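You operate a simulated robot arm through the tools that you are given. There is no shell and no other tool.

You are at the controls of a simulated robot arm. One attempt, no reset.

## Task
Gauge clear piece 40 and file it in the cell for its thickness.
Fine: switch the gauge on for it and off again.

It is judged by the outcome, as a careful person would: the job done as asked, and still so three seconds after it is handed in. It fails if anything else is knocked over, pushed out of place, dropped, spilled or broken.

## Robot
A 7-joint arm with a fingered hand, fixed in place. Base frame: the origin is on the floor under the middle of its stand, x ahead of it, y to its left, z up. Units: m, rad, N and s.
It reaches about 1.164 m from its shoulder. Its first joint turns from -2.897 to 2.897 rad. Payload 4.7 kg.
The tool frame sits at the grasp point between the pads (the TCP): z along the fingers, y along the line on which they close. The tips reach 0.036 m beyond it. The gripper opens to 0.12 m; its body begins 0.042 m behind the TCP. The gripper is a hand of 5 fingers: y runs from the thumb to the fingers, the wrist lies at [-0.018, -0.122, -0.21] in the tool frame, and closing takes about 1.5 s.
Orientation is told as [roll, pitch, yaw] about the base's x, y, z axes, in that order, counted from this pose: with the fingers straight down and the wrist toward the robot, the tool's x, y and z point along [0, 1, 0], [1, 0, 0] and [0, 0, -1] of the base frame.

## Interface
- The arm moves only by the tool drive_tool. Its argument "deltas" is a list of rows, each an object (a shift or turn left out is 0, a gripper value left out holds the last) with "claw": the opening, from 0 (shut) to 1 (fully open); "delta_pos": the shift along the tool's x, y, z in m, a list of three; "angular": the turn, a rotation vector about the tool's x, y, z in rad, a list of three. In form: [{"claw": claw, "delta_pos": [x, y, z], "angular": [ax, ay, az]}, ...]. A call has 1 to 20 rows; each row shifts and turns the commanded pose from where the row before left it, along the tool's axes as they then stand. A row lasts 0.2 s, in which the tool goes at most 0.05 m and 0.15 rad; a call with a longer step from one row to the next is refused whole, and so is a gripper value outside its range. A pose out of reach is approached as far as the arm can. The call stops where the force on the tool passes 80 N (or 10 N more than at its start, if that is more) or the arm is blocked; 0.2 s more then pass. Each finger travels about 0.045 m/s and halts on what it meets, pressing with about 29 N; the grip force reading is that of the motor and also rises with nothing between the fingers. The clock runs only during rows and for 0.2 s after the last one: add rows that do not move to give the fingers time. It gives the time, the measured TCP pose, the force on the tool (base axes), the opening and the grip force at its end, in the units of the frame above (readings bear some noise), with the torque about the TCP (base axes, N m) and any sound that the robot's microphone picked up.
- Cameras (640 x 400 px; columns grow to the right, rows downward): "scene" is fixed at [0.3996, 0.649, 1.4634]; the picture's right is [-0.26, 0.97, 0.00], its down [0.94, 0.25, -0.25] and it looks along [-0.24, -0.06, -0.97] (base axes); focal length 214 px, centre (320, 200). "wrist" rides on the gripper at [0.073, -0.091, -0.143] in the tool frame; the picture's right is [-0.80, 0.28, -0.53], its down [-0.53, -0.73, 0.42] and it looks along [-0.27, 0.62, 0.74] (tool axes); focal length 234 px, centre (320, 200). There is no depth. A picture from a camera that has moved, and an enlarged one, comes with that camera's place and axes in the base frame and with its lens.
- grab_frame(camera): a new picture of that camera. The clock stands still meanwhile.
- set_grasp(shape): the hand has 5 fingers and takes this shape, open, in about a second: jaw (thumb against the fingers, like two jaws); tri (thumb and two fingers); tip (a fingertip pinch); poke (one finger out to press); point (the index stretched); flat (the hand flat); cup (the hand cupped); fist (a fist). The gripper value then closes the fingers along that shape, each until it touches; the sizes above hold for jaw. It gives what a move gives, with no picture.
- enlarge(camera, box): a new picture of the part [left, top, right, bottom] of that camera's present view, enlarged. The clock stands still meanwhile.
- close_job(): hands the job in; it is judged then, once.

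Places have to be worked out from the pictures, the camera data and where the tool is seen. Open the gripper and draw the arm clear of the work before you hand the job in, unless the task says otherwise.

The tools are called as name(argument=value, ...) on one line, values as JSON. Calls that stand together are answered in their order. drive_tool: Moves the arm, as the interface text tells. Its arguments: {"type":"object","properties":{"deltas":{"type":"array","items":{"type":"object","properties":{"claw":{"type":"number"},"delta_pos":{"type":"array","items":{"type":"number"}},"angular":{"type":"array","items":{"type":"number"}}}}}},"required":["deltas"]} The other tools are called the same way: set_grasp (shape) gives the hand a shape; grab_frame (camera) takes a picture; enlarge (camera, box) takes an enlarged picture of a part of a camera's view; close_job () hands the job in.

At the start:

```text
clock: 0.0
eef_pos: [0.0497, 0.4156, 1.1736]
orientation: [0.0, 0.0, 0.0]
force: [-0.5, -0.6, -0.1]
ft_torque: [0.02, 0.0, 0.0]
width: 0.1196
grip_force: 0.1
shape: jaw
```

scene: 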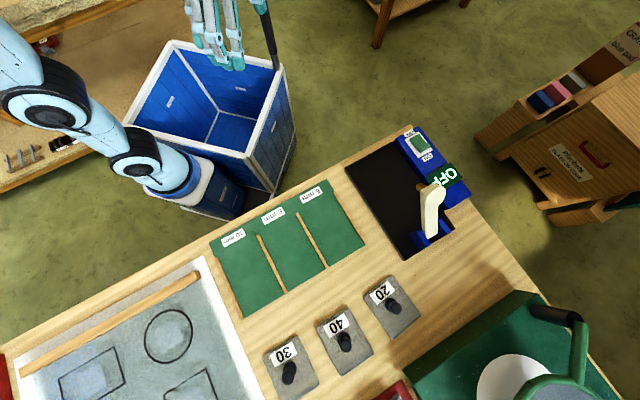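
wrist: 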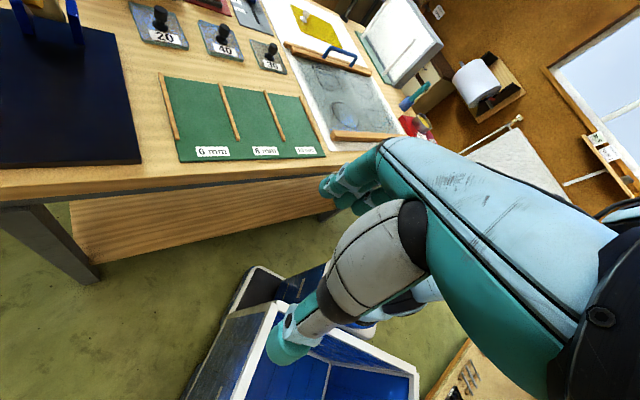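

I start by looking closer at the gauge, the cells and the pieces on the bench before moving anything.

enlarge(camera="scene", box=[330, 110, 490, 270])

enlarge(camera="scene", box=[200, 170, 440, 400])

enlarge(camera="wrist", box=[0, 0, 340, 180])

```text
2.50 times, centred on (410, 190) of scene
camera zoom: at [0.3996, 0.649, 1.4634], right [-0.26, 0.97, 0.0], down [0.94, 0.25, -0.25], along [-0.24, -0.06, -0.97], focal length 536 px, centre (95, 225)
```

zoom: 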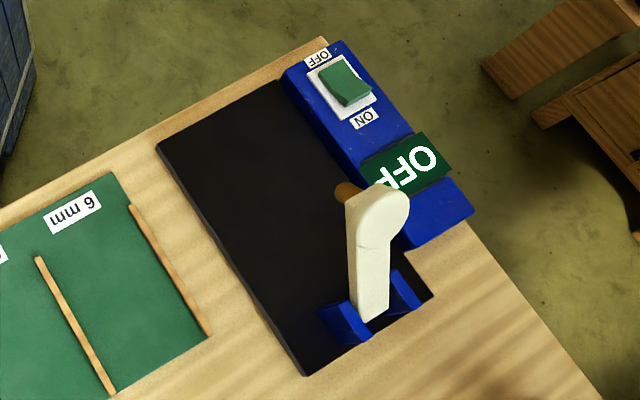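

```text
1.74 times, centred on (320, 285) of scene
camera zoom: at [0.3996, 0.649, 1.4634], right [-0.26, 0.97, 0.0], down [0.94, 0.25, -0.25], along [-0.24, -0.06, -0.97], focal length 373 px, centre (320, 52)
```

zoom: 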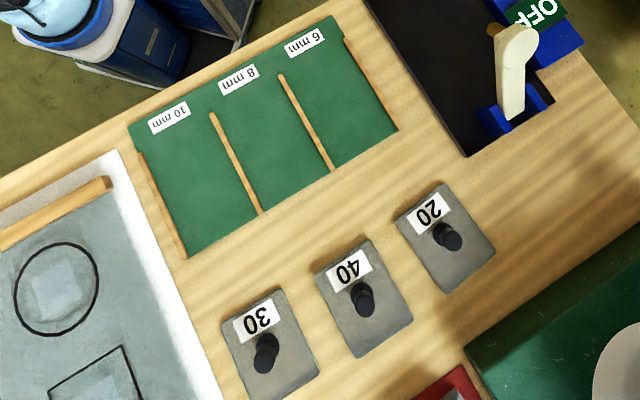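

```text
1.88 times, centred on (170, 90) of wrist
camera zoom: at [-0.0429, 0.489, 1.3165], right [0.28, -0.8, 0.53], down [-0.73, -0.53, -0.42], along [0.62, -0.27, -0.74], focal length 441 px, centre (602, 407)
```

zoom: 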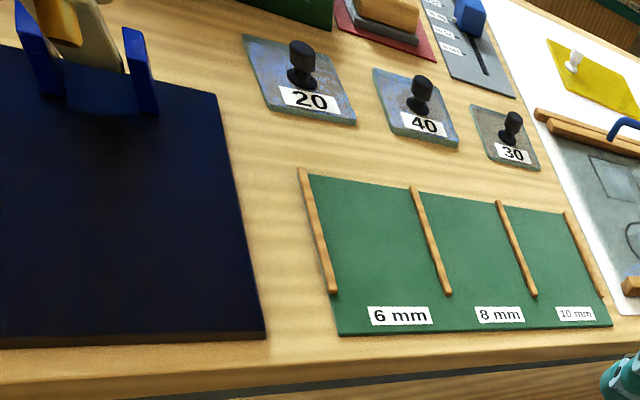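

The table stands about 45° to the robot, with its top near z = 0.90. I want a closer look at the gauge head and its switch, and at the plates.

enlarge(camera="scene", box=[390, 120, 480, 260])

enlarge(camera="wrist", box=[0, 0, 100, 60])

enlarge(camera="scene", box=[250, 270, 430, 400])

enlarge(camera="wrist", box=[120, 0, 320, 100])

```text
2.86 times, centred on (435, 190) of scene
camera zoom: at [0.3996, 0.649, 1.4634], right [-0.26, 0.97, 0.0], down [0.94, 0.25, -0.25], along [-0.24, -0.06, -0.97], focal length 613 px, centre (-9, 229)
```

zoom: 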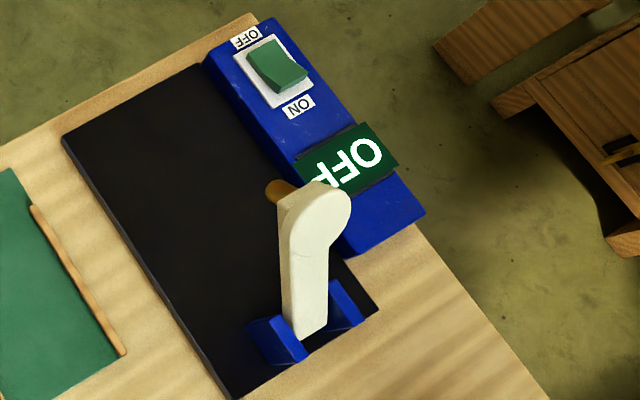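

```text
6.40 times, centred on (50, 30) of wrist
camera zoom: at [-0.0429, 0.489, 1.3165], right [0.28, -0.8, 0.53], down [-0.73, -0.53, -0.42], along [0.62, -0.27, -0.74], focal length 1499 px, centre (2048, 1288)
```

zoom: 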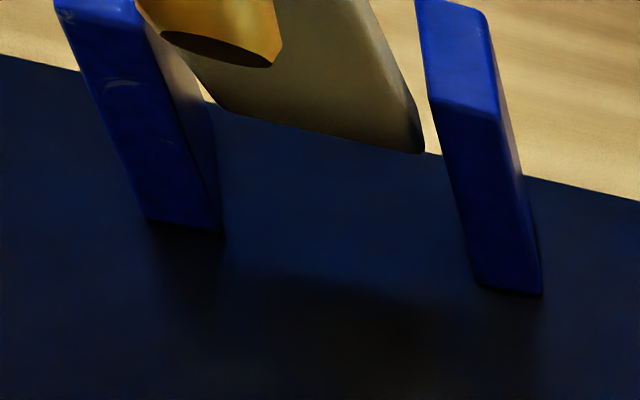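

```text
3.08 times, centred on (340, 335) of scene
camera zoom: at [0.3996, 0.649, 1.4634], right [-0.26, 0.97, 0.0], down [0.94, 0.25, -0.25], along [-0.24, -0.06, -0.97], focal length 660 px, centre (258, -215)
```

zoom: 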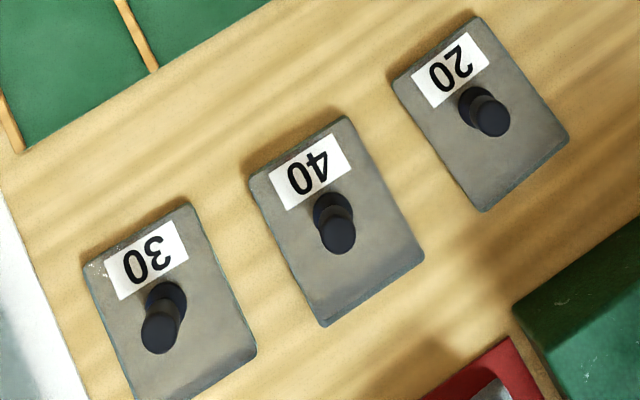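

```text
3.20 times, centred on (220, 50) of wrist
camera zoom: at [-0.0429, 0.489, 1.3165], right [0.28, -0.8, 0.53], down [-0.73, -0.53, -0.42], along [0.62, -0.27, -0.74], focal length 749 px, centre (640, 680)
```

zoom: 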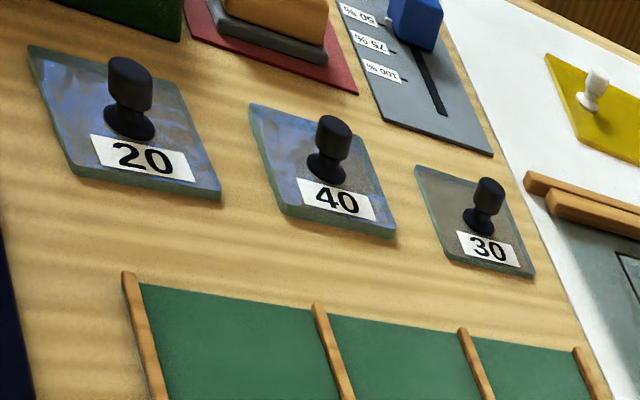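

The gauge looks like a hinged arm with a brass tip, held up above a black bed at about (0.21, 0.82, 1.02). I turn the hand 45° to face the table and move it to a standoff on the robot side of the gauge, so the wrist camera can see it.

drive_tool(deltas=[{"angular": [0, 0, -0.131]}, {"angular": [0, 0, -0.131]}, {"angular": [0, 0, -0.131]}, {"angular": [0, 0, -0.131]}, {"angular": [0, 0, -0.131]}, {"angular": [0, 0, -0.131]}, {"delta_pos": [0.026, 0.025, 0.0]}, {"delta_pos": [0.026, 0.025, 0.0]}, {"delta_pos": [0.026, 0.025, 0.0]}, {"delta_pos": [0.026, 0.025, 0.0]}, {"delta_pos": [0.026, 0.025, 0.0]}, {"delta_pos": [0.026, 0.025, 0.0]}, {"delta_pos": [0.026, 0.025, 0.0]}, {"delta_pos": [0.026, 0.025, 0.0]}, {}])

grab_frame(camera="wrist")

grab_frame(camera="scene")

```text
clock: 3.2
eef_pos: [0.0435, 0.707, 1.1726]
orientation: [0.0, 0.0, 0.786]
force: [0.7, 0.9, -0.3]
ft_torque: [-0.02, -0.01, -0.02]
width: 0.1198
grip_force: 0.1
shape: jaw
```

```text
taken
camera wrist: at [-0.0734, 0.6943, 1.3162], right [0.77, -0.37, 0.53], down [-0.14, -0.89, -0.42], along [0.63, 0.25, -0.74], focal length 234 px, centre (320, 200)
```

wrist: 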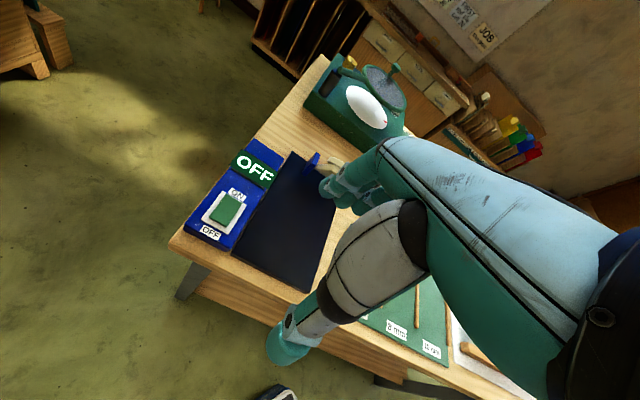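

```text
taken
```

scene: 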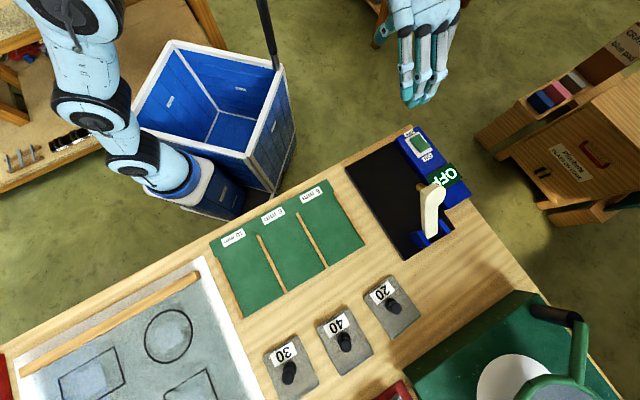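

The fingers hide the gauge arm in this view, so I shift the hand about 0.13 m to its right and slightly higher to bring the gauge into the clear left part of the picture.

drive_tool(deltas=[{"delta_pos": [-0.035, 0.0, 0.0]}, {"delta_pos": [-0.035, 0.0, 0.0]}, {"delta_pos": [-0.035, 0.0, 0.0]}, {"delta_pos": [-0.035, 0.0, 0.0]}, {}])

grab_frame(camera="wrist")

enlarge(camera="wrist", box=[100, 60, 340, 210])

```text
clock: 4.4
eef_pos: [0.1427, 0.609, 1.1747]
orientation: [0.0, 0.0, 0.788]
force: [-0.4, 0.6, 0.4]
ft_torque: [0.02, -0.01, -0.02]
width: 0.1196
grip_force: 0.0
shape: jaw
```

```text
taken
camera wrist: at [0.0263, 0.5957, 1.3179], right [0.77, -0.37, 0.53], down [-0.14, -0.89, -0.42], along [0.63, 0.25, -0.74], focal length 234 px, centre (320, 200)
```

wrist: 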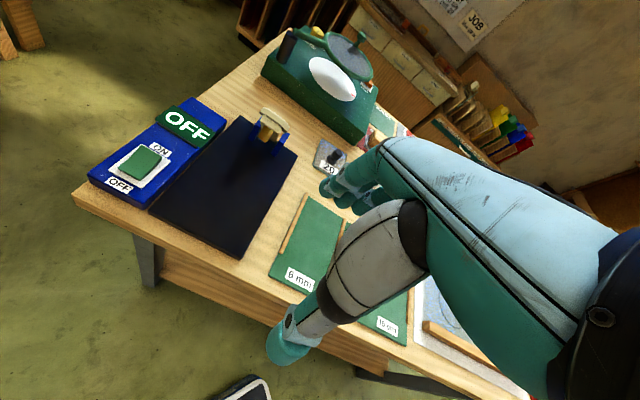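

```text
2.67 times, centred on (220, 135) of wrist
camera zoom: at [0.0263, 0.5957, 1.3179], right [0.77, -0.37, 0.53], down [-0.14, -0.89, -0.42], along [0.63, 0.25, -0.74], focal length 624 px, centre (587, 373)
```

zoom: 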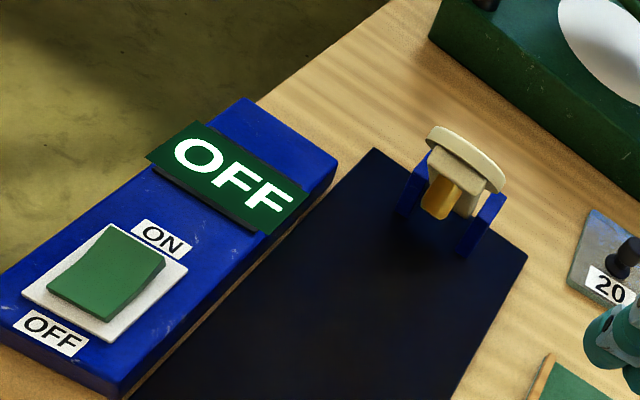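

Now I see it: a white lever hinged in the blue fork, carrying a brass tip over the bed. The rocker's ON end is the far one, next to the display. Next I go to a standoff near piece 40 for a close look at its knob.

drive_tool(deltas=[{"delta_pos": [-0.0244, 0.034, 0.005]}, {"delta_pos": [-0.0244, 0.034, 0.005]}, {"delta_pos": [-0.0244, 0.034, 0.005]}, {"delta_pos": [-0.0244, 0.034, 0.005]}, {"delta_pos": [-0.0244, 0.034, 0.005]}, {"delta_pos": [-0.0244, 0.034, 0.005]}, {"delta_pos": [-0.0244, 0.034, 0.005]}, {"delta_pos": [-0.0244, 0.034, 0.005]}, {}])

grab_frame(camera="wrist")

grab_frame(camera="scene")

```text
clock: 6.4
eef_pos: [0.4697, 0.6602, 1.1347]
orientation: [0.001, 0.0, 0.787]
force: [0.0, -0.4, -0.1]
ft_torque: [0.0, -0.02, 0.01]
width: 0.1199
grip_force: 0.1
shape: jaw
```

```text
taken
camera wrist: at [0.3532, 0.6461, 1.2777], right [0.77, -0.37, 0.53], down [-0.14, -0.89, -0.42], along [0.63, 0.25, -0.74], focal length 234 px, centre (320, 200)
```

wrist: 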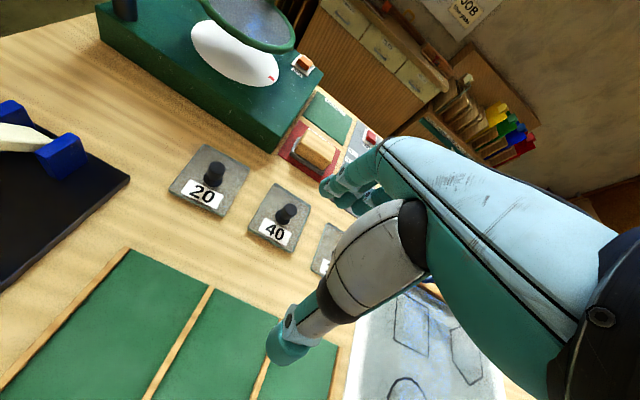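

```text
taken
```

scene: 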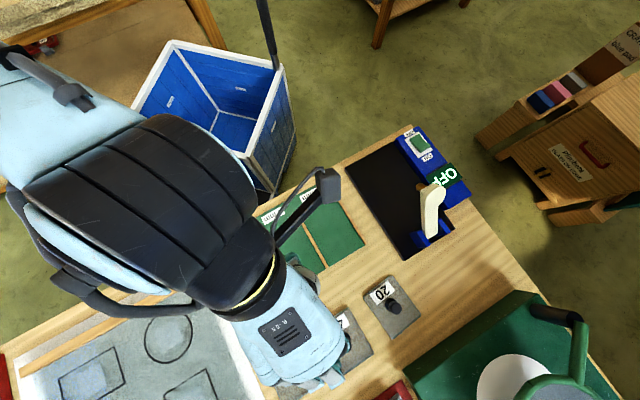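

Piece 40 and its knob are now in plain view. I enlarge that area to get the knob's position and height.

enlarge(camera="wrist", box=[230, 170, 330, 270])

enlarge(camera="wrist", box=[0, 60, 160, 220])

```text
4.00 times, centred on (280, 220) of wrist
camera zoom: at [0.3532, 0.6461, 1.2777], right [0.77, -0.37, 0.53], down [-0.14, -0.89, -0.42], along [0.63, 0.25, -0.74], focal length 937 px, centre (480, 120)
```

zoom: 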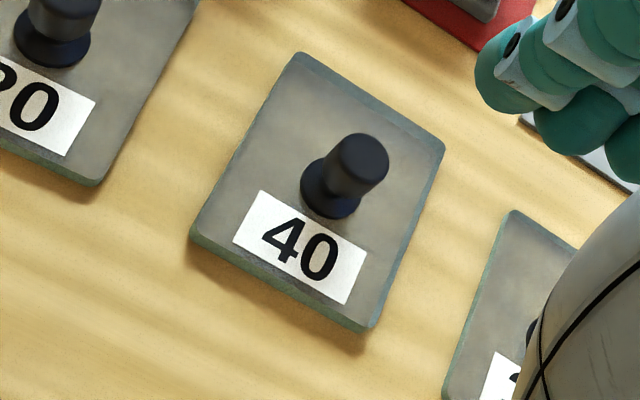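

```text
2.50 times, centred on (80, 140) of wrist
camera zoom: at [0.3532, 0.6461, 1.2777], right [0.77, -0.37, 0.53], down [-0.14, -0.89, -0.42], along [0.63, 0.25, -0.74], focal length 585 px, centre (920, 350)
```

zoom: 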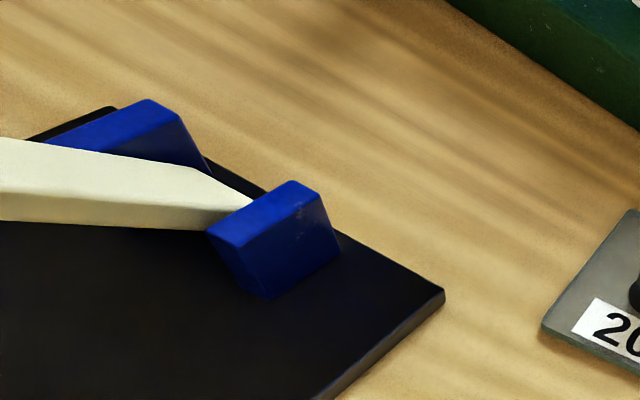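

The knob of piece 40 triangulates to about (0.570, 0.752), with its top near z = 0.94 and a diameter of about 25 mm. It is short, so I try the fingertip pinch in the air first to see where the tips meet.

set_grasp(shape="tip")

grab_frame(camera="wrist")

drive_tool(deltas=[{"claw": 0.0}, {}, {}, {}, {}, {}, {}, {}, {}])

grab_frame(camera="wrist")

```text
clock: 7.3
eef_pos: [0.4686, 0.6588, 1.1343]
orientation: [0.0, 0.002, 0.786]
force: [0.6, -0.4, 0.0]
ft_torque: [-0.05, 0.01, 0.02]
width: 0.1198
grip_force: 0.1
shape: tip
```

```text
taken
camera wrist: at [0.3528, 0.6461, 1.2776], right [0.77, -0.37, 0.53], down [-0.14, -0.89, -0.42], along [0.63, 0.25, -0.74], focal length 234 px, centre (320, 200)
```

wrist: 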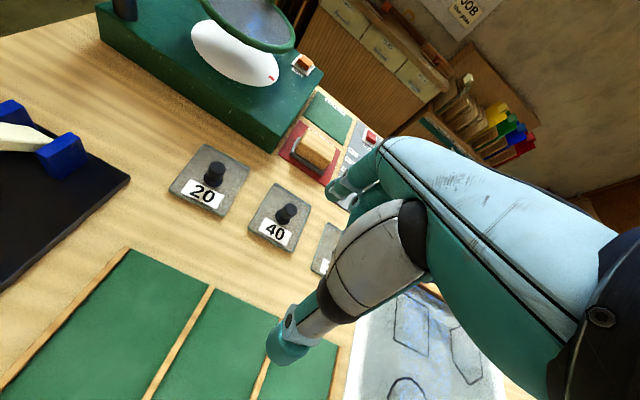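

```text
clock: 9.3
eef_pos: [0.4682, 0.6588, 1.1341]
orientation: [-0.001, -0.001, 0.787]
force: [0.1, 0.3, -0.2]
ft_torque: [-0.01, 0.01, 0.02]
width: 0.0001
grip_force: 28.9
shape: tip
```

```text
taken
camera wrist: at [0.3528, 0.6461, 1.2775], right [0.77, -0.37, 0.53], down [-0.14, -0.89, -0.42], along [0.63, 0.25, -0.74], focal length 234 px, centre (320, 200)
```

wrist: 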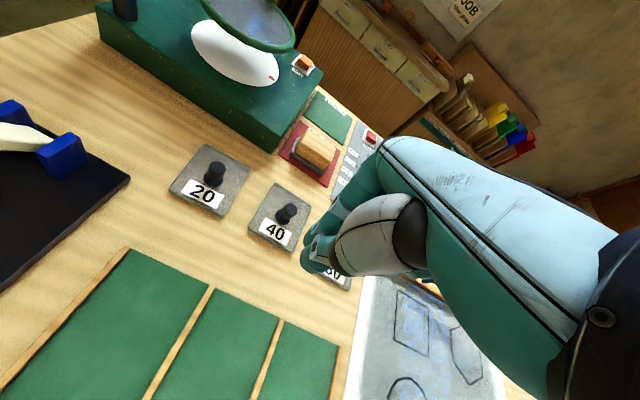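

The tips meet in view near pixel (318, 250). I enlarge to judge how far the tips reach below the TCP when closed.

enlarge(camera="wrist", box=[270, 170, 430, 290])

grab_frame(camera="scene")

```text
3.33 times, centred on (350, 230) of wrist
camera zoom: at [0.3528, 0.6461, 1.2775], right [0.77, -0.37, 0.53], down [-0.14, -0.89, -0.42], along [0.63, 0.25, -0.74], focal length 781 px, centre (220, 100)
```

zoom: 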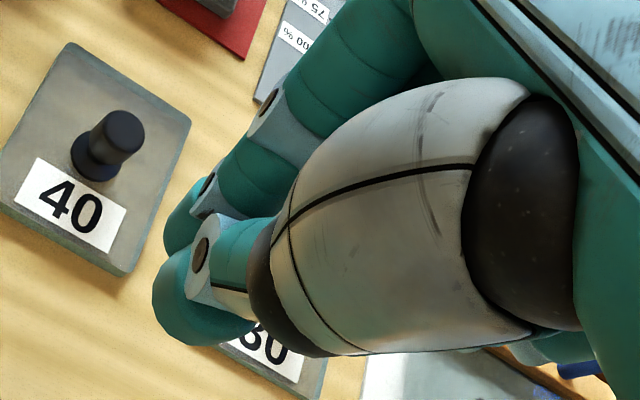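

```text
taken
```

scene: 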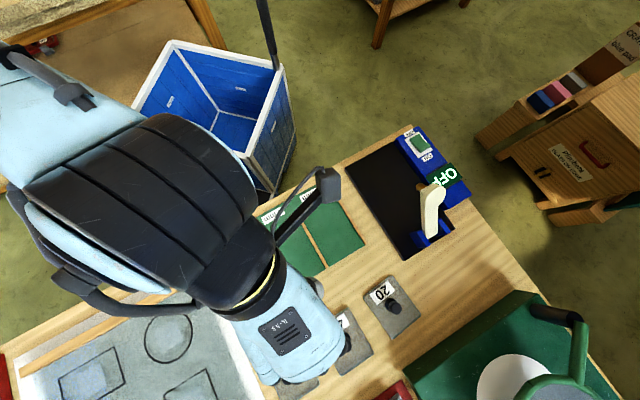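

The fingertips reach about 36 mm past the TCP in this shape, as told. I check the three-finger shape as well, since two fingers against the thumb should hold the knob more steadily.

set_grasp(shape="tri")

enlarge(camera="wrist", box=[240, 120, 440, 380])

drive_tool(deltas=[{"claw": 0.0}, {}, {}, {}, {}, {}, {}, {}, {}])

enlarge(camera="wrist", box=[270, 170, 430, 290])

```text
clock: 10.2
eef_pos: [0.4683, 0.6581, 1.1347]
orientation: [0.001, 0.001, 0.788]
force: [0.5, -0.6, -0.1]
ft_torque: [-0.01, 0.01, 0.01]
width: 0.1194
grip_force: 0.0
shape: tri
```

```text
1.54 times, centred on (340, 250) of wrist
camera zoom: at [0.3528, 0.6461, 1.2775], right [0.77, -0.37, 0.53], down [-0.14, -0.89, -0.42], along [0.63, 0.25, -0.74], focal length 360 px, centre (289, 123)
```

zoom: 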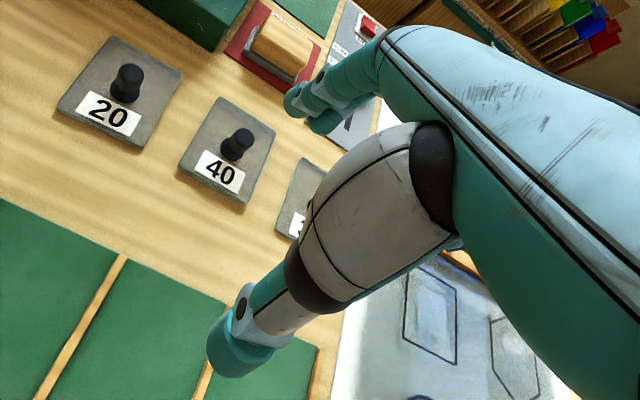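

```text
clock: 12.2
eef_pos: [0.4685, 0.6597, 1.1345]
orientation: [0.0, -0.002, 0.789]
force: [-0.3, 0.2, 0.3]
ft_torque: [-0.01, 0.0, -0.01]
width: 0.0
grip_force: 29.4
shape: tri
```

```text
3.33 times, centred on (350, 230) of wrist
camera zoom: at [0.3528, 0.6461, 1.2775], right [0.77, -0.37, 0.53], down [-0.14, -0.89, -0.42], along [0.63, 0.25, -0.74], focal length 781 px, centre (220, 100)
```

zoom: 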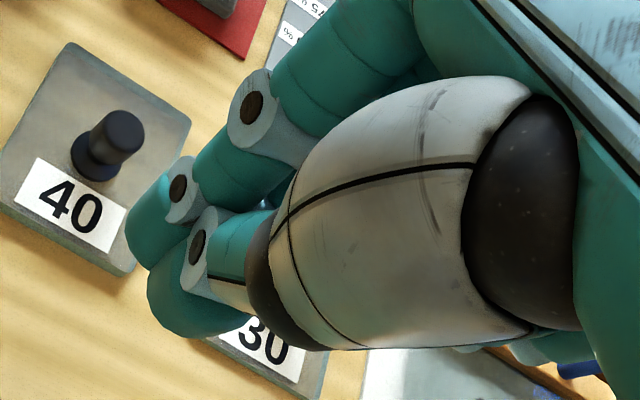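

Tri closes well, with two fingers opposing the thumb, so I use it. I open to about 80 mm and hover above the knob of piece 40 at roughly z = 1.05.

drive_tool(deltas=[{"claw": 0.7}, {}, {}, {}, {"delta_pos": [-0.0015, 0.0344, 0.01]}, {"delta_pos": [-0.0015, 0.0344, 0.02]}, {"delta_pos": [-0.0015, 0.0344, 0.02]}, {"delta_pos": [-0.0015, 0.0344, 0.03]}, {}, {}])

grab_frame(camera="wrist")

enlarge(camera="wrist", box=[200, 150, 400, 350])

grab_frame(camera="scene")

```text
clock: 14.4
eef_pos: [0.5733, 0.7564, 1.0537]
orientation: [0.0, 0.0, 0.788]
force: [-0.1, -1.0, 0.3]
ft_torque: [-0.02, 0.0, -0.01]
width: 0.0839
grip_force: 0.1
shape: tri
```

```text
taken
camera wrist: at [0.4563, 0.7427, 1.1967], right [0.77, -0.37, 0.53], down [-0.14, -0.89, -0.42], along [0.63, 0.25, -0.74], focal length 234 px, centre (320, 200)
```

wrist: 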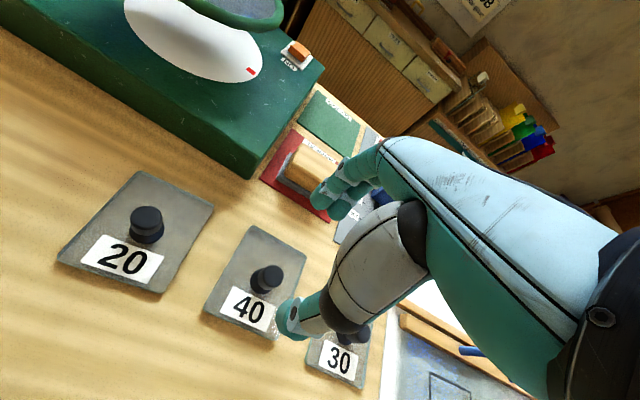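

```text
2.00 times, centred on (300, 250) of wrist
camera zoom: at [0.4563, 0.7427, 1.1967], right [0.77, -0.37, 0.53], down [-0.14, -0.89, -0.42], along [0.63, 0.25, -0.74], focal length 468 px, centre (360, 100)
```

zoom: 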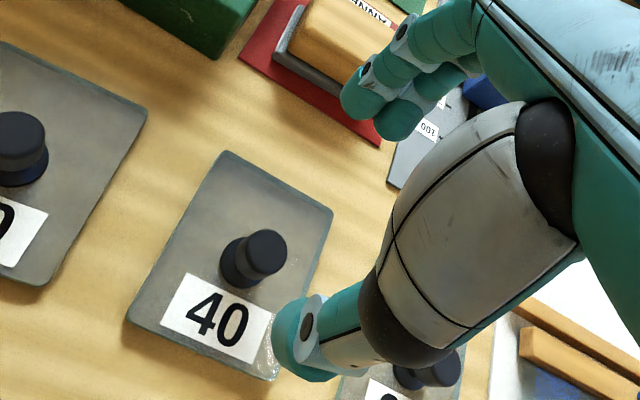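

```text
taken
```

scene: 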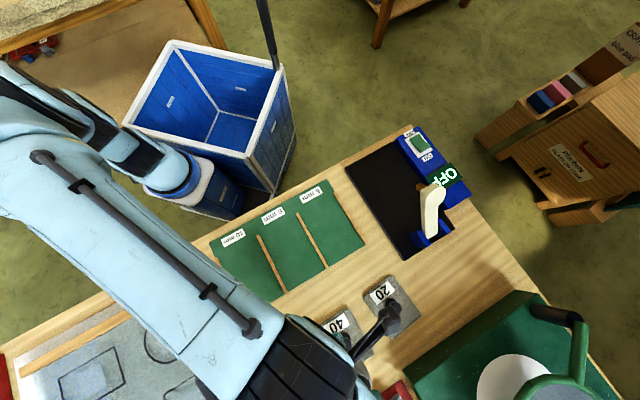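

The knob measures (0.568, 0.7505), with its top at 0.94 and the plate top at 0.908. I correct 7 mm back toward the robot and come down to about z = 0.964, then look again.

drive_tool(deltas=[{"delta_pos": [-0.0006, -0.0066, 0.02]}, {"delta_pos": [0, 0, 0.025]}, {"delta_pos": [0, 0, 0.025]}, {"delta_pos": [0, 0, 0.02]}, {}, {}])

grab_frame(camera="wrist")

enlarge(camera="wrist", box=[200, 150, 400, 350])

```text
clock: 15.8
eef_pos: [0.5705, 0.7482, 0.9647]
orientation: [0.001, 0.002, 0.787]
force: [-0.1, 0.3, 0.4]
ft_torque: [-0.05, -0.01, -0.01]
width: 0.0839
grip_force: 0.0
shape: tri
```

```text
taken
camera wrist: at [0.4535, 0.7353, 1.1084], right [0.77, -0.37, 0.53], down [-0.14, -0.89, -0.42], along [0.63, 0.25, -0.74], focal length 234 px, centre (320, 200)
```

wrist: 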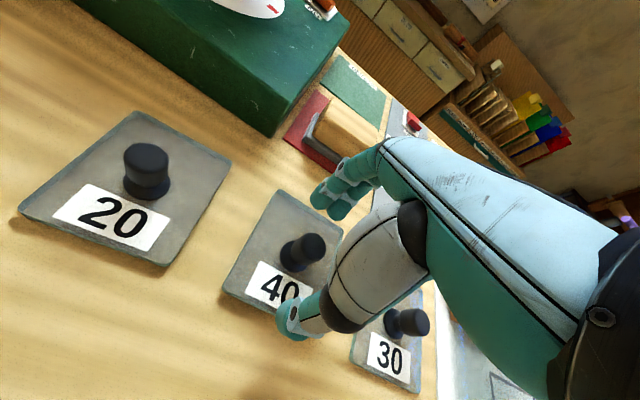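

```text
2.00 times, centred on (300, 250) of wrist
camera zoom: at [0.4535, 0.7353, 1.1084], right [0.77, -0.37, 0.53], down [-0.14, -0.89, -0.42], along [0.63, 0.25, -0.74], focal length 468 px, centre (360, 100)
```

zoom: 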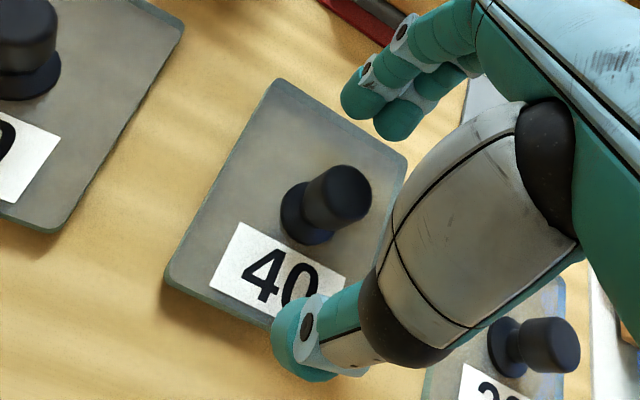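

The knob sits about 3 mm farther out than the TCP, with its top 25 mm below it. I correct for that, lower 15 mm so the tips stay just above the plate, and close in a separate step.

drive_tool(deltas=[{"delta_pos": [0.0023, 0.0023, 0.005]}, {"delta_pos": [0, 0, 0.005]}, {"delta_pos": [0, 0, 0.005]}, {}, {}])

enlarge(camera="wrist", box=[200, 150, 400, 350])

```text
clock: 17.0
eef_pos: [0.5699, 0.7534, 0.9487]
orientation: [-0.001, 0.001, 0.787]
force: [-0.6, -0.3, 0.5]
ft_torque: [0.0, -0.02, 0.0]
width: 0.084
grip_force: 0.0
shape: tri
```

```text
2.00 times, centred on (300, 250) of wrist
camera zoom: at [0.4525, 0.7398, 1.092], right [0.77, -0.37, 0.53], down [-0.14, -0.89, -0.42], along [0.63, 0.25, -0.74], focal length 468 px, centre (360, 100)
```

zoom: 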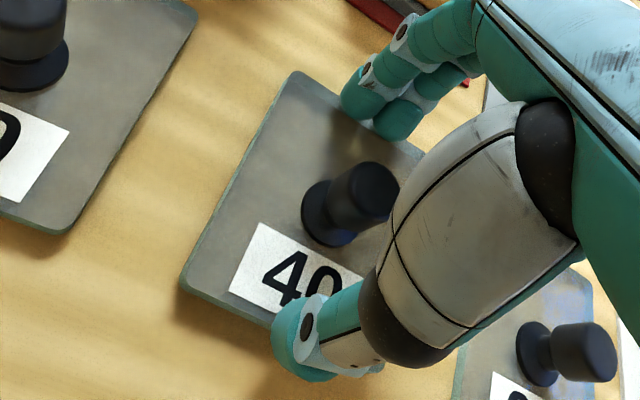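

The knob now lines up with the TCP within a couple of millimetres, and the tips sit just above the plate. I close the fingers on it and hold still while they grip.

drive_tool(deltas=[{"claw": 0.0}, {}, {}, {}, {}, {}, {}, {}])

enlarge(camera="wrist", box=[200, 150, 400, 350])

```text
clock: 18.8
eef_pos: [0.5696, 0.7528, 0.9475]
orientation: [0.001, -0.001, 0.788]
force: [1.1, 1.0, 0.5]
ft_torque: [0.05, -0.07, 0.03]
width: 0.0131
grip_force: 18.2
shape: tri
```

```text
2.00 times, centred on (300, 250) of wrist
camera zoom: at [0.4525, 0.7398, 1.0919], right [0.77, -0.37, 0.53], down [-0.14, -0.89, -0.42], along [0.63, 0.25, -0.74], focal length 468 px, centre (360, 100)
```

zoom: 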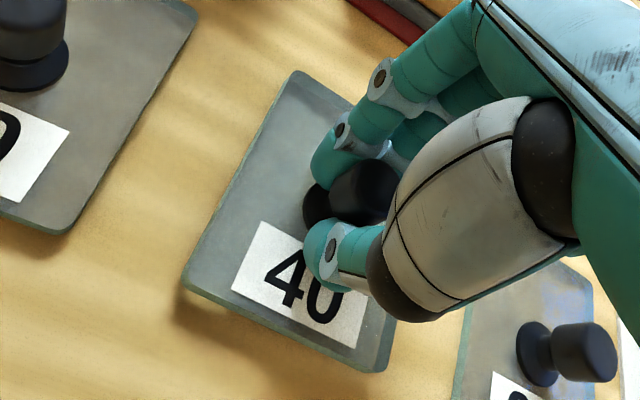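

The fingers are on the knob: width 13 mm, with the force still building. I give it more time to settle.

drive_tool(deltas=[{}, {}, {}, {}])

enlarge(camera="wrist", box=[240, 170, 360, 290])

```text
clock: 19.8
eef_pos: [0.5689, 0.7537, 0.9496]
orientation: [0.0, 0.001, 0.788]
force: [-0.5, 1.0, 0.6]
ft_torque: [0.04, -0.07, -0.02]
width: 0.0135
grip_force: 17.8
shape: tri
```

```text
3.33 times, centred on (300, 230) of wrist
camera zoom: at [0.4525, 0.7398, 1.0919], right [0.77, -0.37, 0.53], down [-0.14, -0.89, -0.42], along [0.63, 0.25, -0.74], focal length 781 px, centre (387, 100)
```

zoom: 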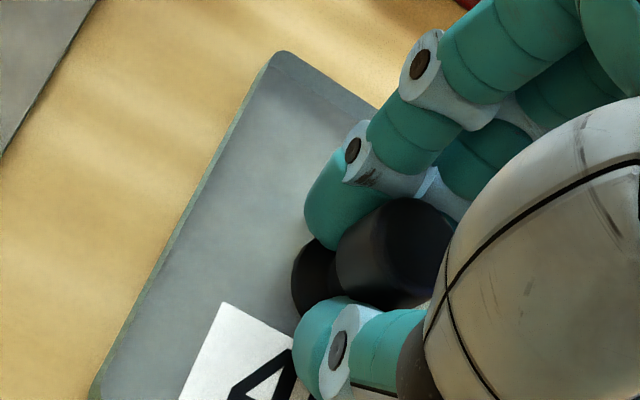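

The grip is stable at 13.5 mm and about 18 N. I lift gently by 4 cm and check that the piece comes along level.

drive_tool(deltas=[{"delta_pos": [0, 0, -0.005]}, {"delta_pos": [0, 0, -0.01]}, {"delta_pos": [0, 0, -0.01]}, {"delta_pos": [0, 0, -0.015]}, {}, {}])

enlarge(camera="wrist", box=[160, 140, 420, 340])

grab_frame(camera="scene")

```text
clock: 21.2
eef_pos: [0.5682, 0.7526, 0.9884]
orientation: [0.001, 0.0, 0.786]
force: [0.5, 0.4, -1.7]
ft_torque: [0.01, -0.02, 0.01]
width: 0.0137
grip_force: 17.6
shape: tri
```

```text
2.00 times, centred on (290, 240) of wrist
camera zoom: at [0.4522, 0.7389, 1.1314], right [0.77, -0.37, 0.53], down [-0.14, -0.89, -0.42], along [0.63, 0.25, -0.74], focal length 468 px, centre (380, 120)
```

zoom: 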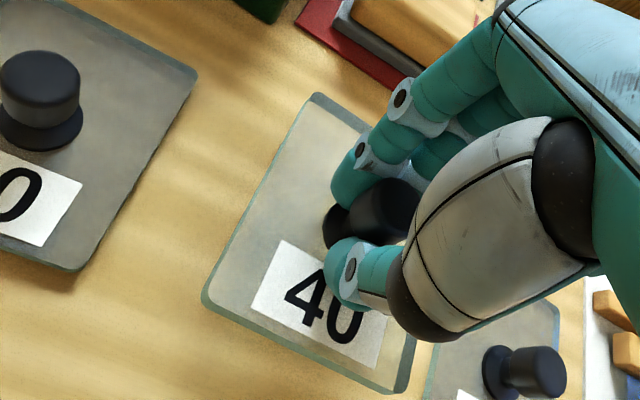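

```text
taken
```

scene: 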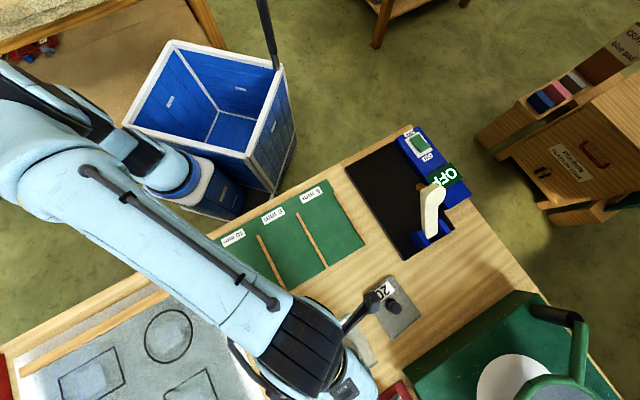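

The glass piece is held level and weighs about 1.7 N. I raise it to z ≈ 1.12, draw back toward the robot, and then slide left toward the gauge, stopping short to measure the lever.

drive_tool(deltas=[{"delta_pos": [0, 0, -0.02]}, {"delta_pos": [0, 0, -0.03]}, {"delta_pos": [0, 0, -0.03]}, {"delta_pos": [0, 0, -0.03]}, {"delta_pos": [0, -0.015, -0.02]}, {"delta_pos": [0, -0.03, 0]}, {"delta_pos": [0, -0.035, 0]}, {"delta_pos": [0, -0.035, 0]}, {"delta_pos": [0, -0.035, 0]}, {"delta_pos": [0, -0.035, 0]}, {"delta_pos": [0, -0.035, 0]}, {"delta_pos": [0, -0.035, 0]}, {"delta_pos": [0.0, -0.033, 0]}, {"delta_pos": [0.02, -0.03, 0]}, {"delta_pos": [0.035, 0, 0]}, {"delta_pos": [0.035, 0, 0]}, {"delta_pos": [0.03, 0, 0]}, {"delta_pos": [0.02, 0, 0]}, {}, {}])

grab_frame(camera="wrist")

grab_frame(camera="scene")

```text
clock: 25.4
eef_pos: [0.245, 0.6239, 1.12]
orientation: [0.002, 0.0, 0.787]
force: [-0.1, -0.4, -2.4]
ft_torque: [-0.01, 0.01, 0.02]
width: 0.0132
grip_force: 17.6
shape: tri
```

```text
taken
camera wrist: at [0.1294, 0.611, 1.2621], right [0.77, -0.37, 0.53], down [-0.14, -0.89, -0.42], along [0.63, 0.25, -0.74], focal length 234 px, centre (320, 200)
```

wrist: 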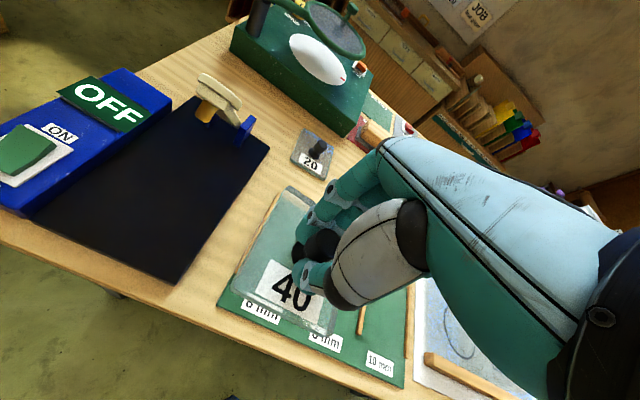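

```text
taken
```

scene: 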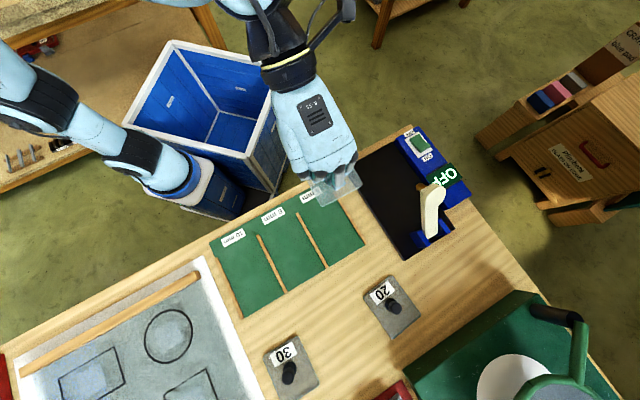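

Piece 40 is held level above the front of the table. I enlarge the view of the gauge lever to measure its hinge and tip.

enlarge(camera="wrist", box=[140, 50, 300, 150])

enlarge(camera="wrist", box=[0, 60, 200, 220])

enlarge(camera="wrist", box=[200, 160, 400, 340])

```text
4.00 times, centred on (220, 100) of wrist
camera zoom: at [0.1294, 0.611, 1.2621], right [0.77, -0.37, 0.53], down [-0.14, -0.89, -0.42], along [0.63, 0.25, -0.74], focal length 937 px, centre (720, 600)
```

zoom: 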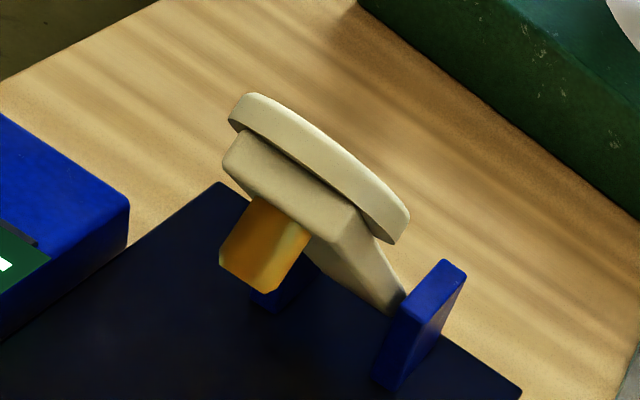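

```text
2.50 times, centred on (100, 140) of wrist
camera zoom: at [0.1294, 0.611, 1.2621], right [0.77, -0.37, 0.53], down [-0.14, -0.89, -0.42], along [0.63, 0.25, -0.74], focal length 585 px, centre (870, 350)
```

zoom: 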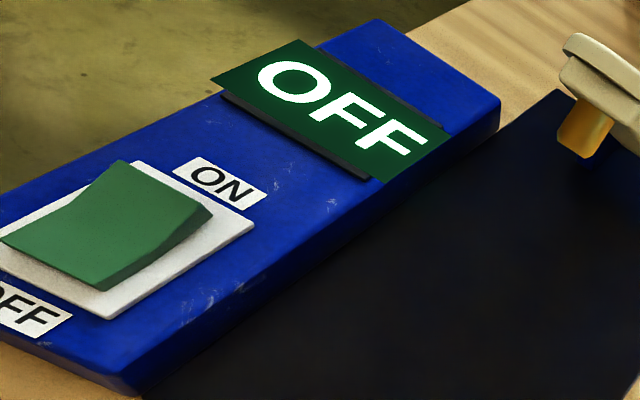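

```text
2.22 times, centred on (300, 250) of wrist
camera zoom: at [0.1294, 0.611, 1.2621], right [0.77, -0.37, 0.53], down [-0.14, -0.89, -0.42], along [0.63, 0.25, -0.74], focal length 520 px, centre (364, 89)
```

zoom: 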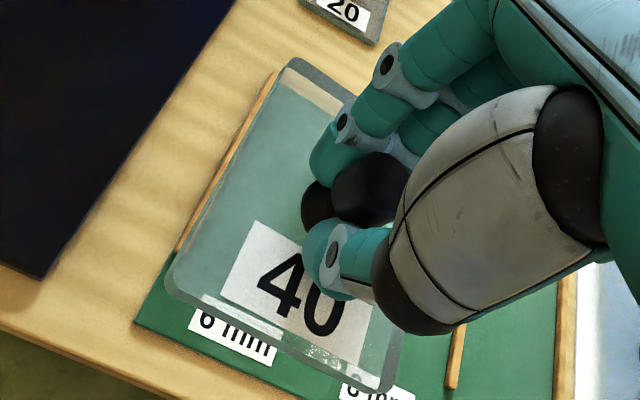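

The lever tip is at (l 0.428, n 0.723, z 1.025) in table axes, and by the hinge geometry it should land near n ≈ 0.69. I aim to put the knob at n ≈ 0.652, so the tip comes down on clear glass beyond the knob. First I move sideways and lower in front of the tip.

drive_tool(deltas=[{"delta_pos": [0.02, 0.0015, 0]}, {"delta_pos": [0.035, 0.002, 0]}, {"delta_pos": [0.035, 0.002, 0]}, {"delta_pos": [0.035, 0, 0]}, {"delta_pos": [0.025, 0, 0]}, {"delta_pos": [0.01, 0, 0.01]}, {"delta_pos": [0, 0, 0.025]}, {"delta_pos": [0, 0, 0.03]}, {"delta_pos": [0, 0, 0.03]}, {"delta_pos": [0, 0, 0.025]}, {"delta_pos": [0, 0, 0.015]}, {}, {}])

grab_frame(camera="wrist")

grab_frame(camera="scene")

```text
clock: 28.2
eef_pos: [0.1362, 0.7426, 0.9836]
orientation: [0.0, -0.001, 0.787]
force: [-0.3, 0.1, -3.2]
ft_torque: [0.0, -0.01, 0.0]
width: 0.0135
grip_force: 17.9
shape: tri
```

```text
taken
camera wrist: at [0.0192, 0.73, 1.1267], right [0.77, -0.37, 0.53], down [-0.14, -0.89, -0.42], along [0.63, 0.25, -0.74], focal length 234 px, centre (320, 200)
```

wrist: 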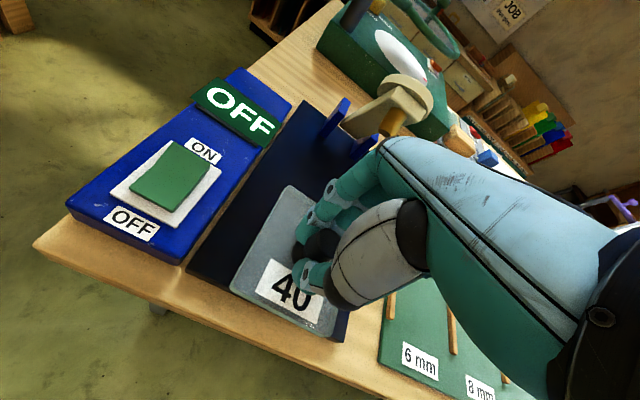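

```text
taken
```

scene: 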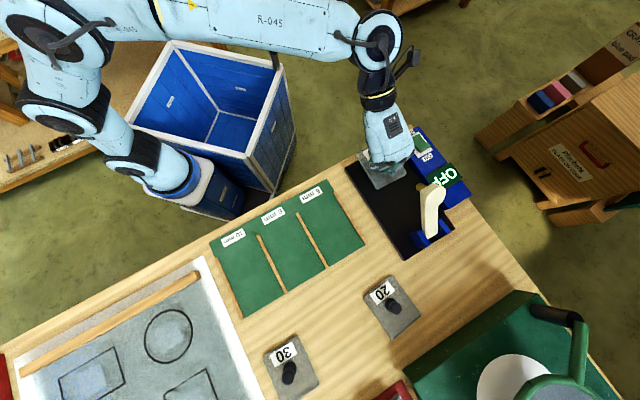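

The piece hovers over the near part of the bed, clear of the lever. I lower 14 mm more, advance 32 mm toward the lever, and then look before touching down.

drive_tool(deltas=[{"delta_pos": [0, 0, 0.007]}, {"delta_pos": [0, 0, 0.007]}, {"delta_pos": [0, 0.01, 0]}, {"delta_pos": [0, 0.01, 0]}, {"delta_pos": [0, 0.011, 0]}, {}, {}])

enlarge(camera="wrist", box=[220, 50, 460, 350])

enlarge(camera="scene", box=[330, 110, 490, 270])

```text
clock: 29.8
eef_pos: [0.1585, 0.7651, 0.9676]
orientation: [-0.001, -0.001, 0.785]
force: [0.2, -0.1, -2.8]
ft_torque: [-0.05, -0.01, 0.01]
width: 0.0134
grip_force: 17.9
shape: tri
```

```text
1.33 times, centred on (340, 200) of wrist
camera zoom: at [0.0423, 0.7506, 1.1107], right [0.77, -0.37, 0.53], down [-0.14, -0.89, -0.42], along [0.63, 0.25, -0.74], focal length 312 px, centre (293, 200)
```

zoom: 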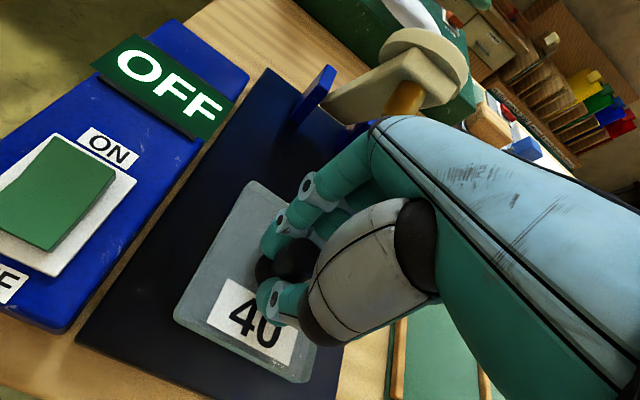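

```text
2.50 times, centred on (410, 190) of scene
camera zoom: at [0.3996, 0.649, 1.4634], right [-0.26, 0.97, 0.0], down [0.94, 0.25, -0.25], along [-0.24, -0.06, -0.97], focal length 536 px, centre (95, 225)
```

zoom: 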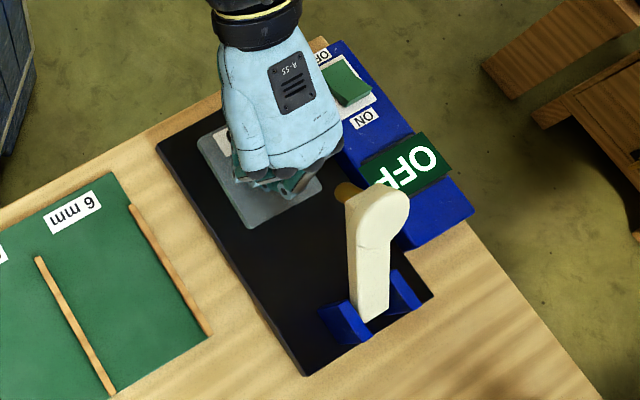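

The alignment looks right at l 0.428, n 0.652, with the lever clear of the fingers. I lower in 2 mm steps and watch the vertical force for touchdown.

drive_tool(deltas=[{"delta_pos": [0, 0, 0.002]}, {"delta_pos": [0, 0, 0.002]}, {"delta_pos": [0, 0, 0.002]}, {"delta_pos": [0, 0, 0.002]}, {}])

drive_tool(deltas=[{"delta_pos": [0, 0, 0.0015]}, {}])

enlarge(camera="wrist", box=[200, 160, 400, 340])

```text
clock: 31.0
eef_pos: [0.1596, 0.7637, 0.962]
orientation: [0.002, -0.001, 0.788]
force: [-0.2, -0.3, 4.5]
ft_torque: [0.09, -0.15, -0.03]
width: 0.0135
grip_force: 18.0
shape: tri
```

```text
clock: 31.6
eef_pos: [0.1599, 0.7646, 0.9617]
orientation: [0.002, -0.002, 0.787]
force: [0.8, -1.0, 17.0]
ft_torque: [0.02, 0.0, 0.04]
width: 0.014
grip_force: 18.5
shape: tri
```

```text
2.22 times, centred on (300, 250) of wrist
camera zoom: at [0.0423, 0.7498, 1.1045], right [0.77, -0.37, 0.52], down [-0.14, -0.89, -0.43], along [0.63, 0.25, -0.74], focal length 520 px, centre (364, 89)
```

zoom: 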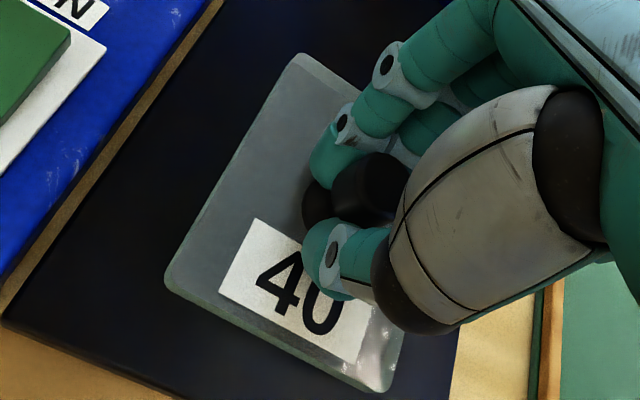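

Touchdown came at TCP z ≈ 0.9615, with the plate sitting flat on the bed. I ease off the press, open the fingers just enough to free the knob, and check.

drive_tool(deltas=[{"delta_pos": [0, 0, -0.0018]}, {}, {"claw": 0.35}, {}, {}, {}, {}])

enlarge(camera="wrist", box=[200, 120, 400, 340])

```text
clock: 33.2
eef_pos: [0.1589, 0.7625, 0.9621]
orientation: [-0.001, -0.001, 0.787]
force: [0.7, -0.1, 8.4]
ft_torque: [-0.01, 0.02, 0.01]
width: 0.0417
grip_force: 0.1
shape: tri
```

```text
1.82 times, centred on (300, 230) of wrist
camera zoom: at [0.0424, 0.7504, 1.1046], right [0.77, -0.37, 0.53], down [-0.14, -0.89, -0.42], along [0.63, 0.25, -0.74], focal length 426 px, centre (356, 146)
```

zoom: 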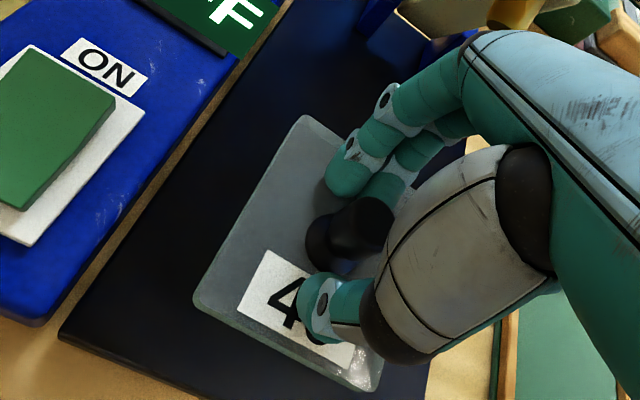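

The fingers are off the knob, with a light residual contact of about 8 N. I rise straight up slowly, edging slightly toward the robot to stay away from the lever.

drive_tool(deltas=[{"delta_pos": [0, 0, -0.003]}, {"delta_pos": [0, -0.001, -0.005]}, {"delta_pos": [0, -0.001, -0.01]}, {"delta_pos": [0, -0.001, -0.01]}, {"delta_pos": [0, -0.001, -0.01]}, {"delta_pos": [0, -0.001, -0.012]}, {}])

grab_frame(camera="wrist")

enlarge(camera="scene", box=[330, 110, 490, 270])

```text
clock: 34.8
eef_pos: [0.153, 0.7612, 1.011]
orientation: [0.002, 0.0, 0.787]
force: [0.2, -0.4, -0.1]
ft_torque: [0.01, -0.02, -0.01]
width: 0.0415
grip_force: 0.0
shape: tri
```

```text
taken
camera wrist: at [0.0377, 0.7482, 1.1556], right [0.77, -0.37, 0.53], down [-0.14, -0.89, -0.42], along [0.63, 0.25, -0.74], focal length 234 px, centre (320, 200)
```

wrist: 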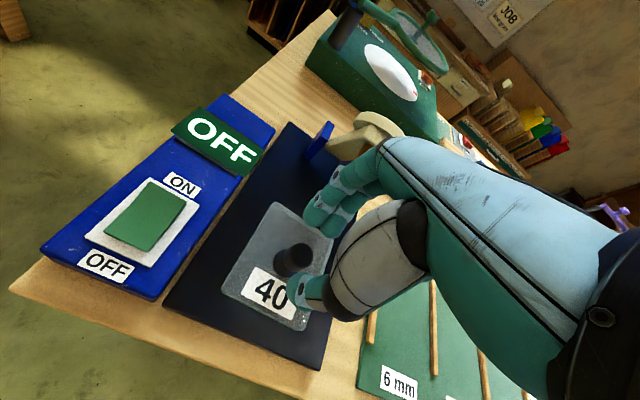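

```text
2.50 times, centred on (410, 190) of scene
camera zoom: at [0.3996, 0.649, 1.4634], right [-0.26, 0.97, 0.0], down [0.94, 0.25, -0.25], along [-0.24, -0.06, -0.97], focal length 536 px, centre (95, 225)
```

zoom: 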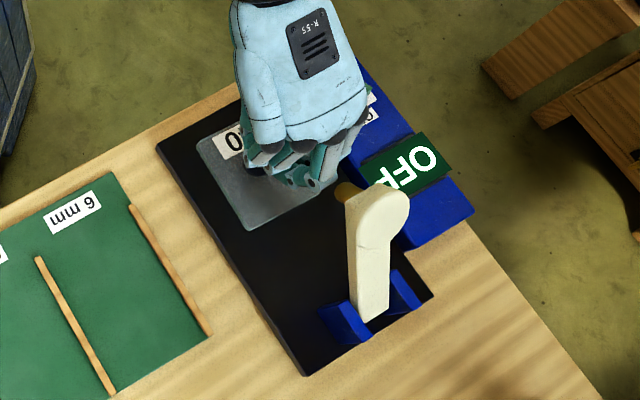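

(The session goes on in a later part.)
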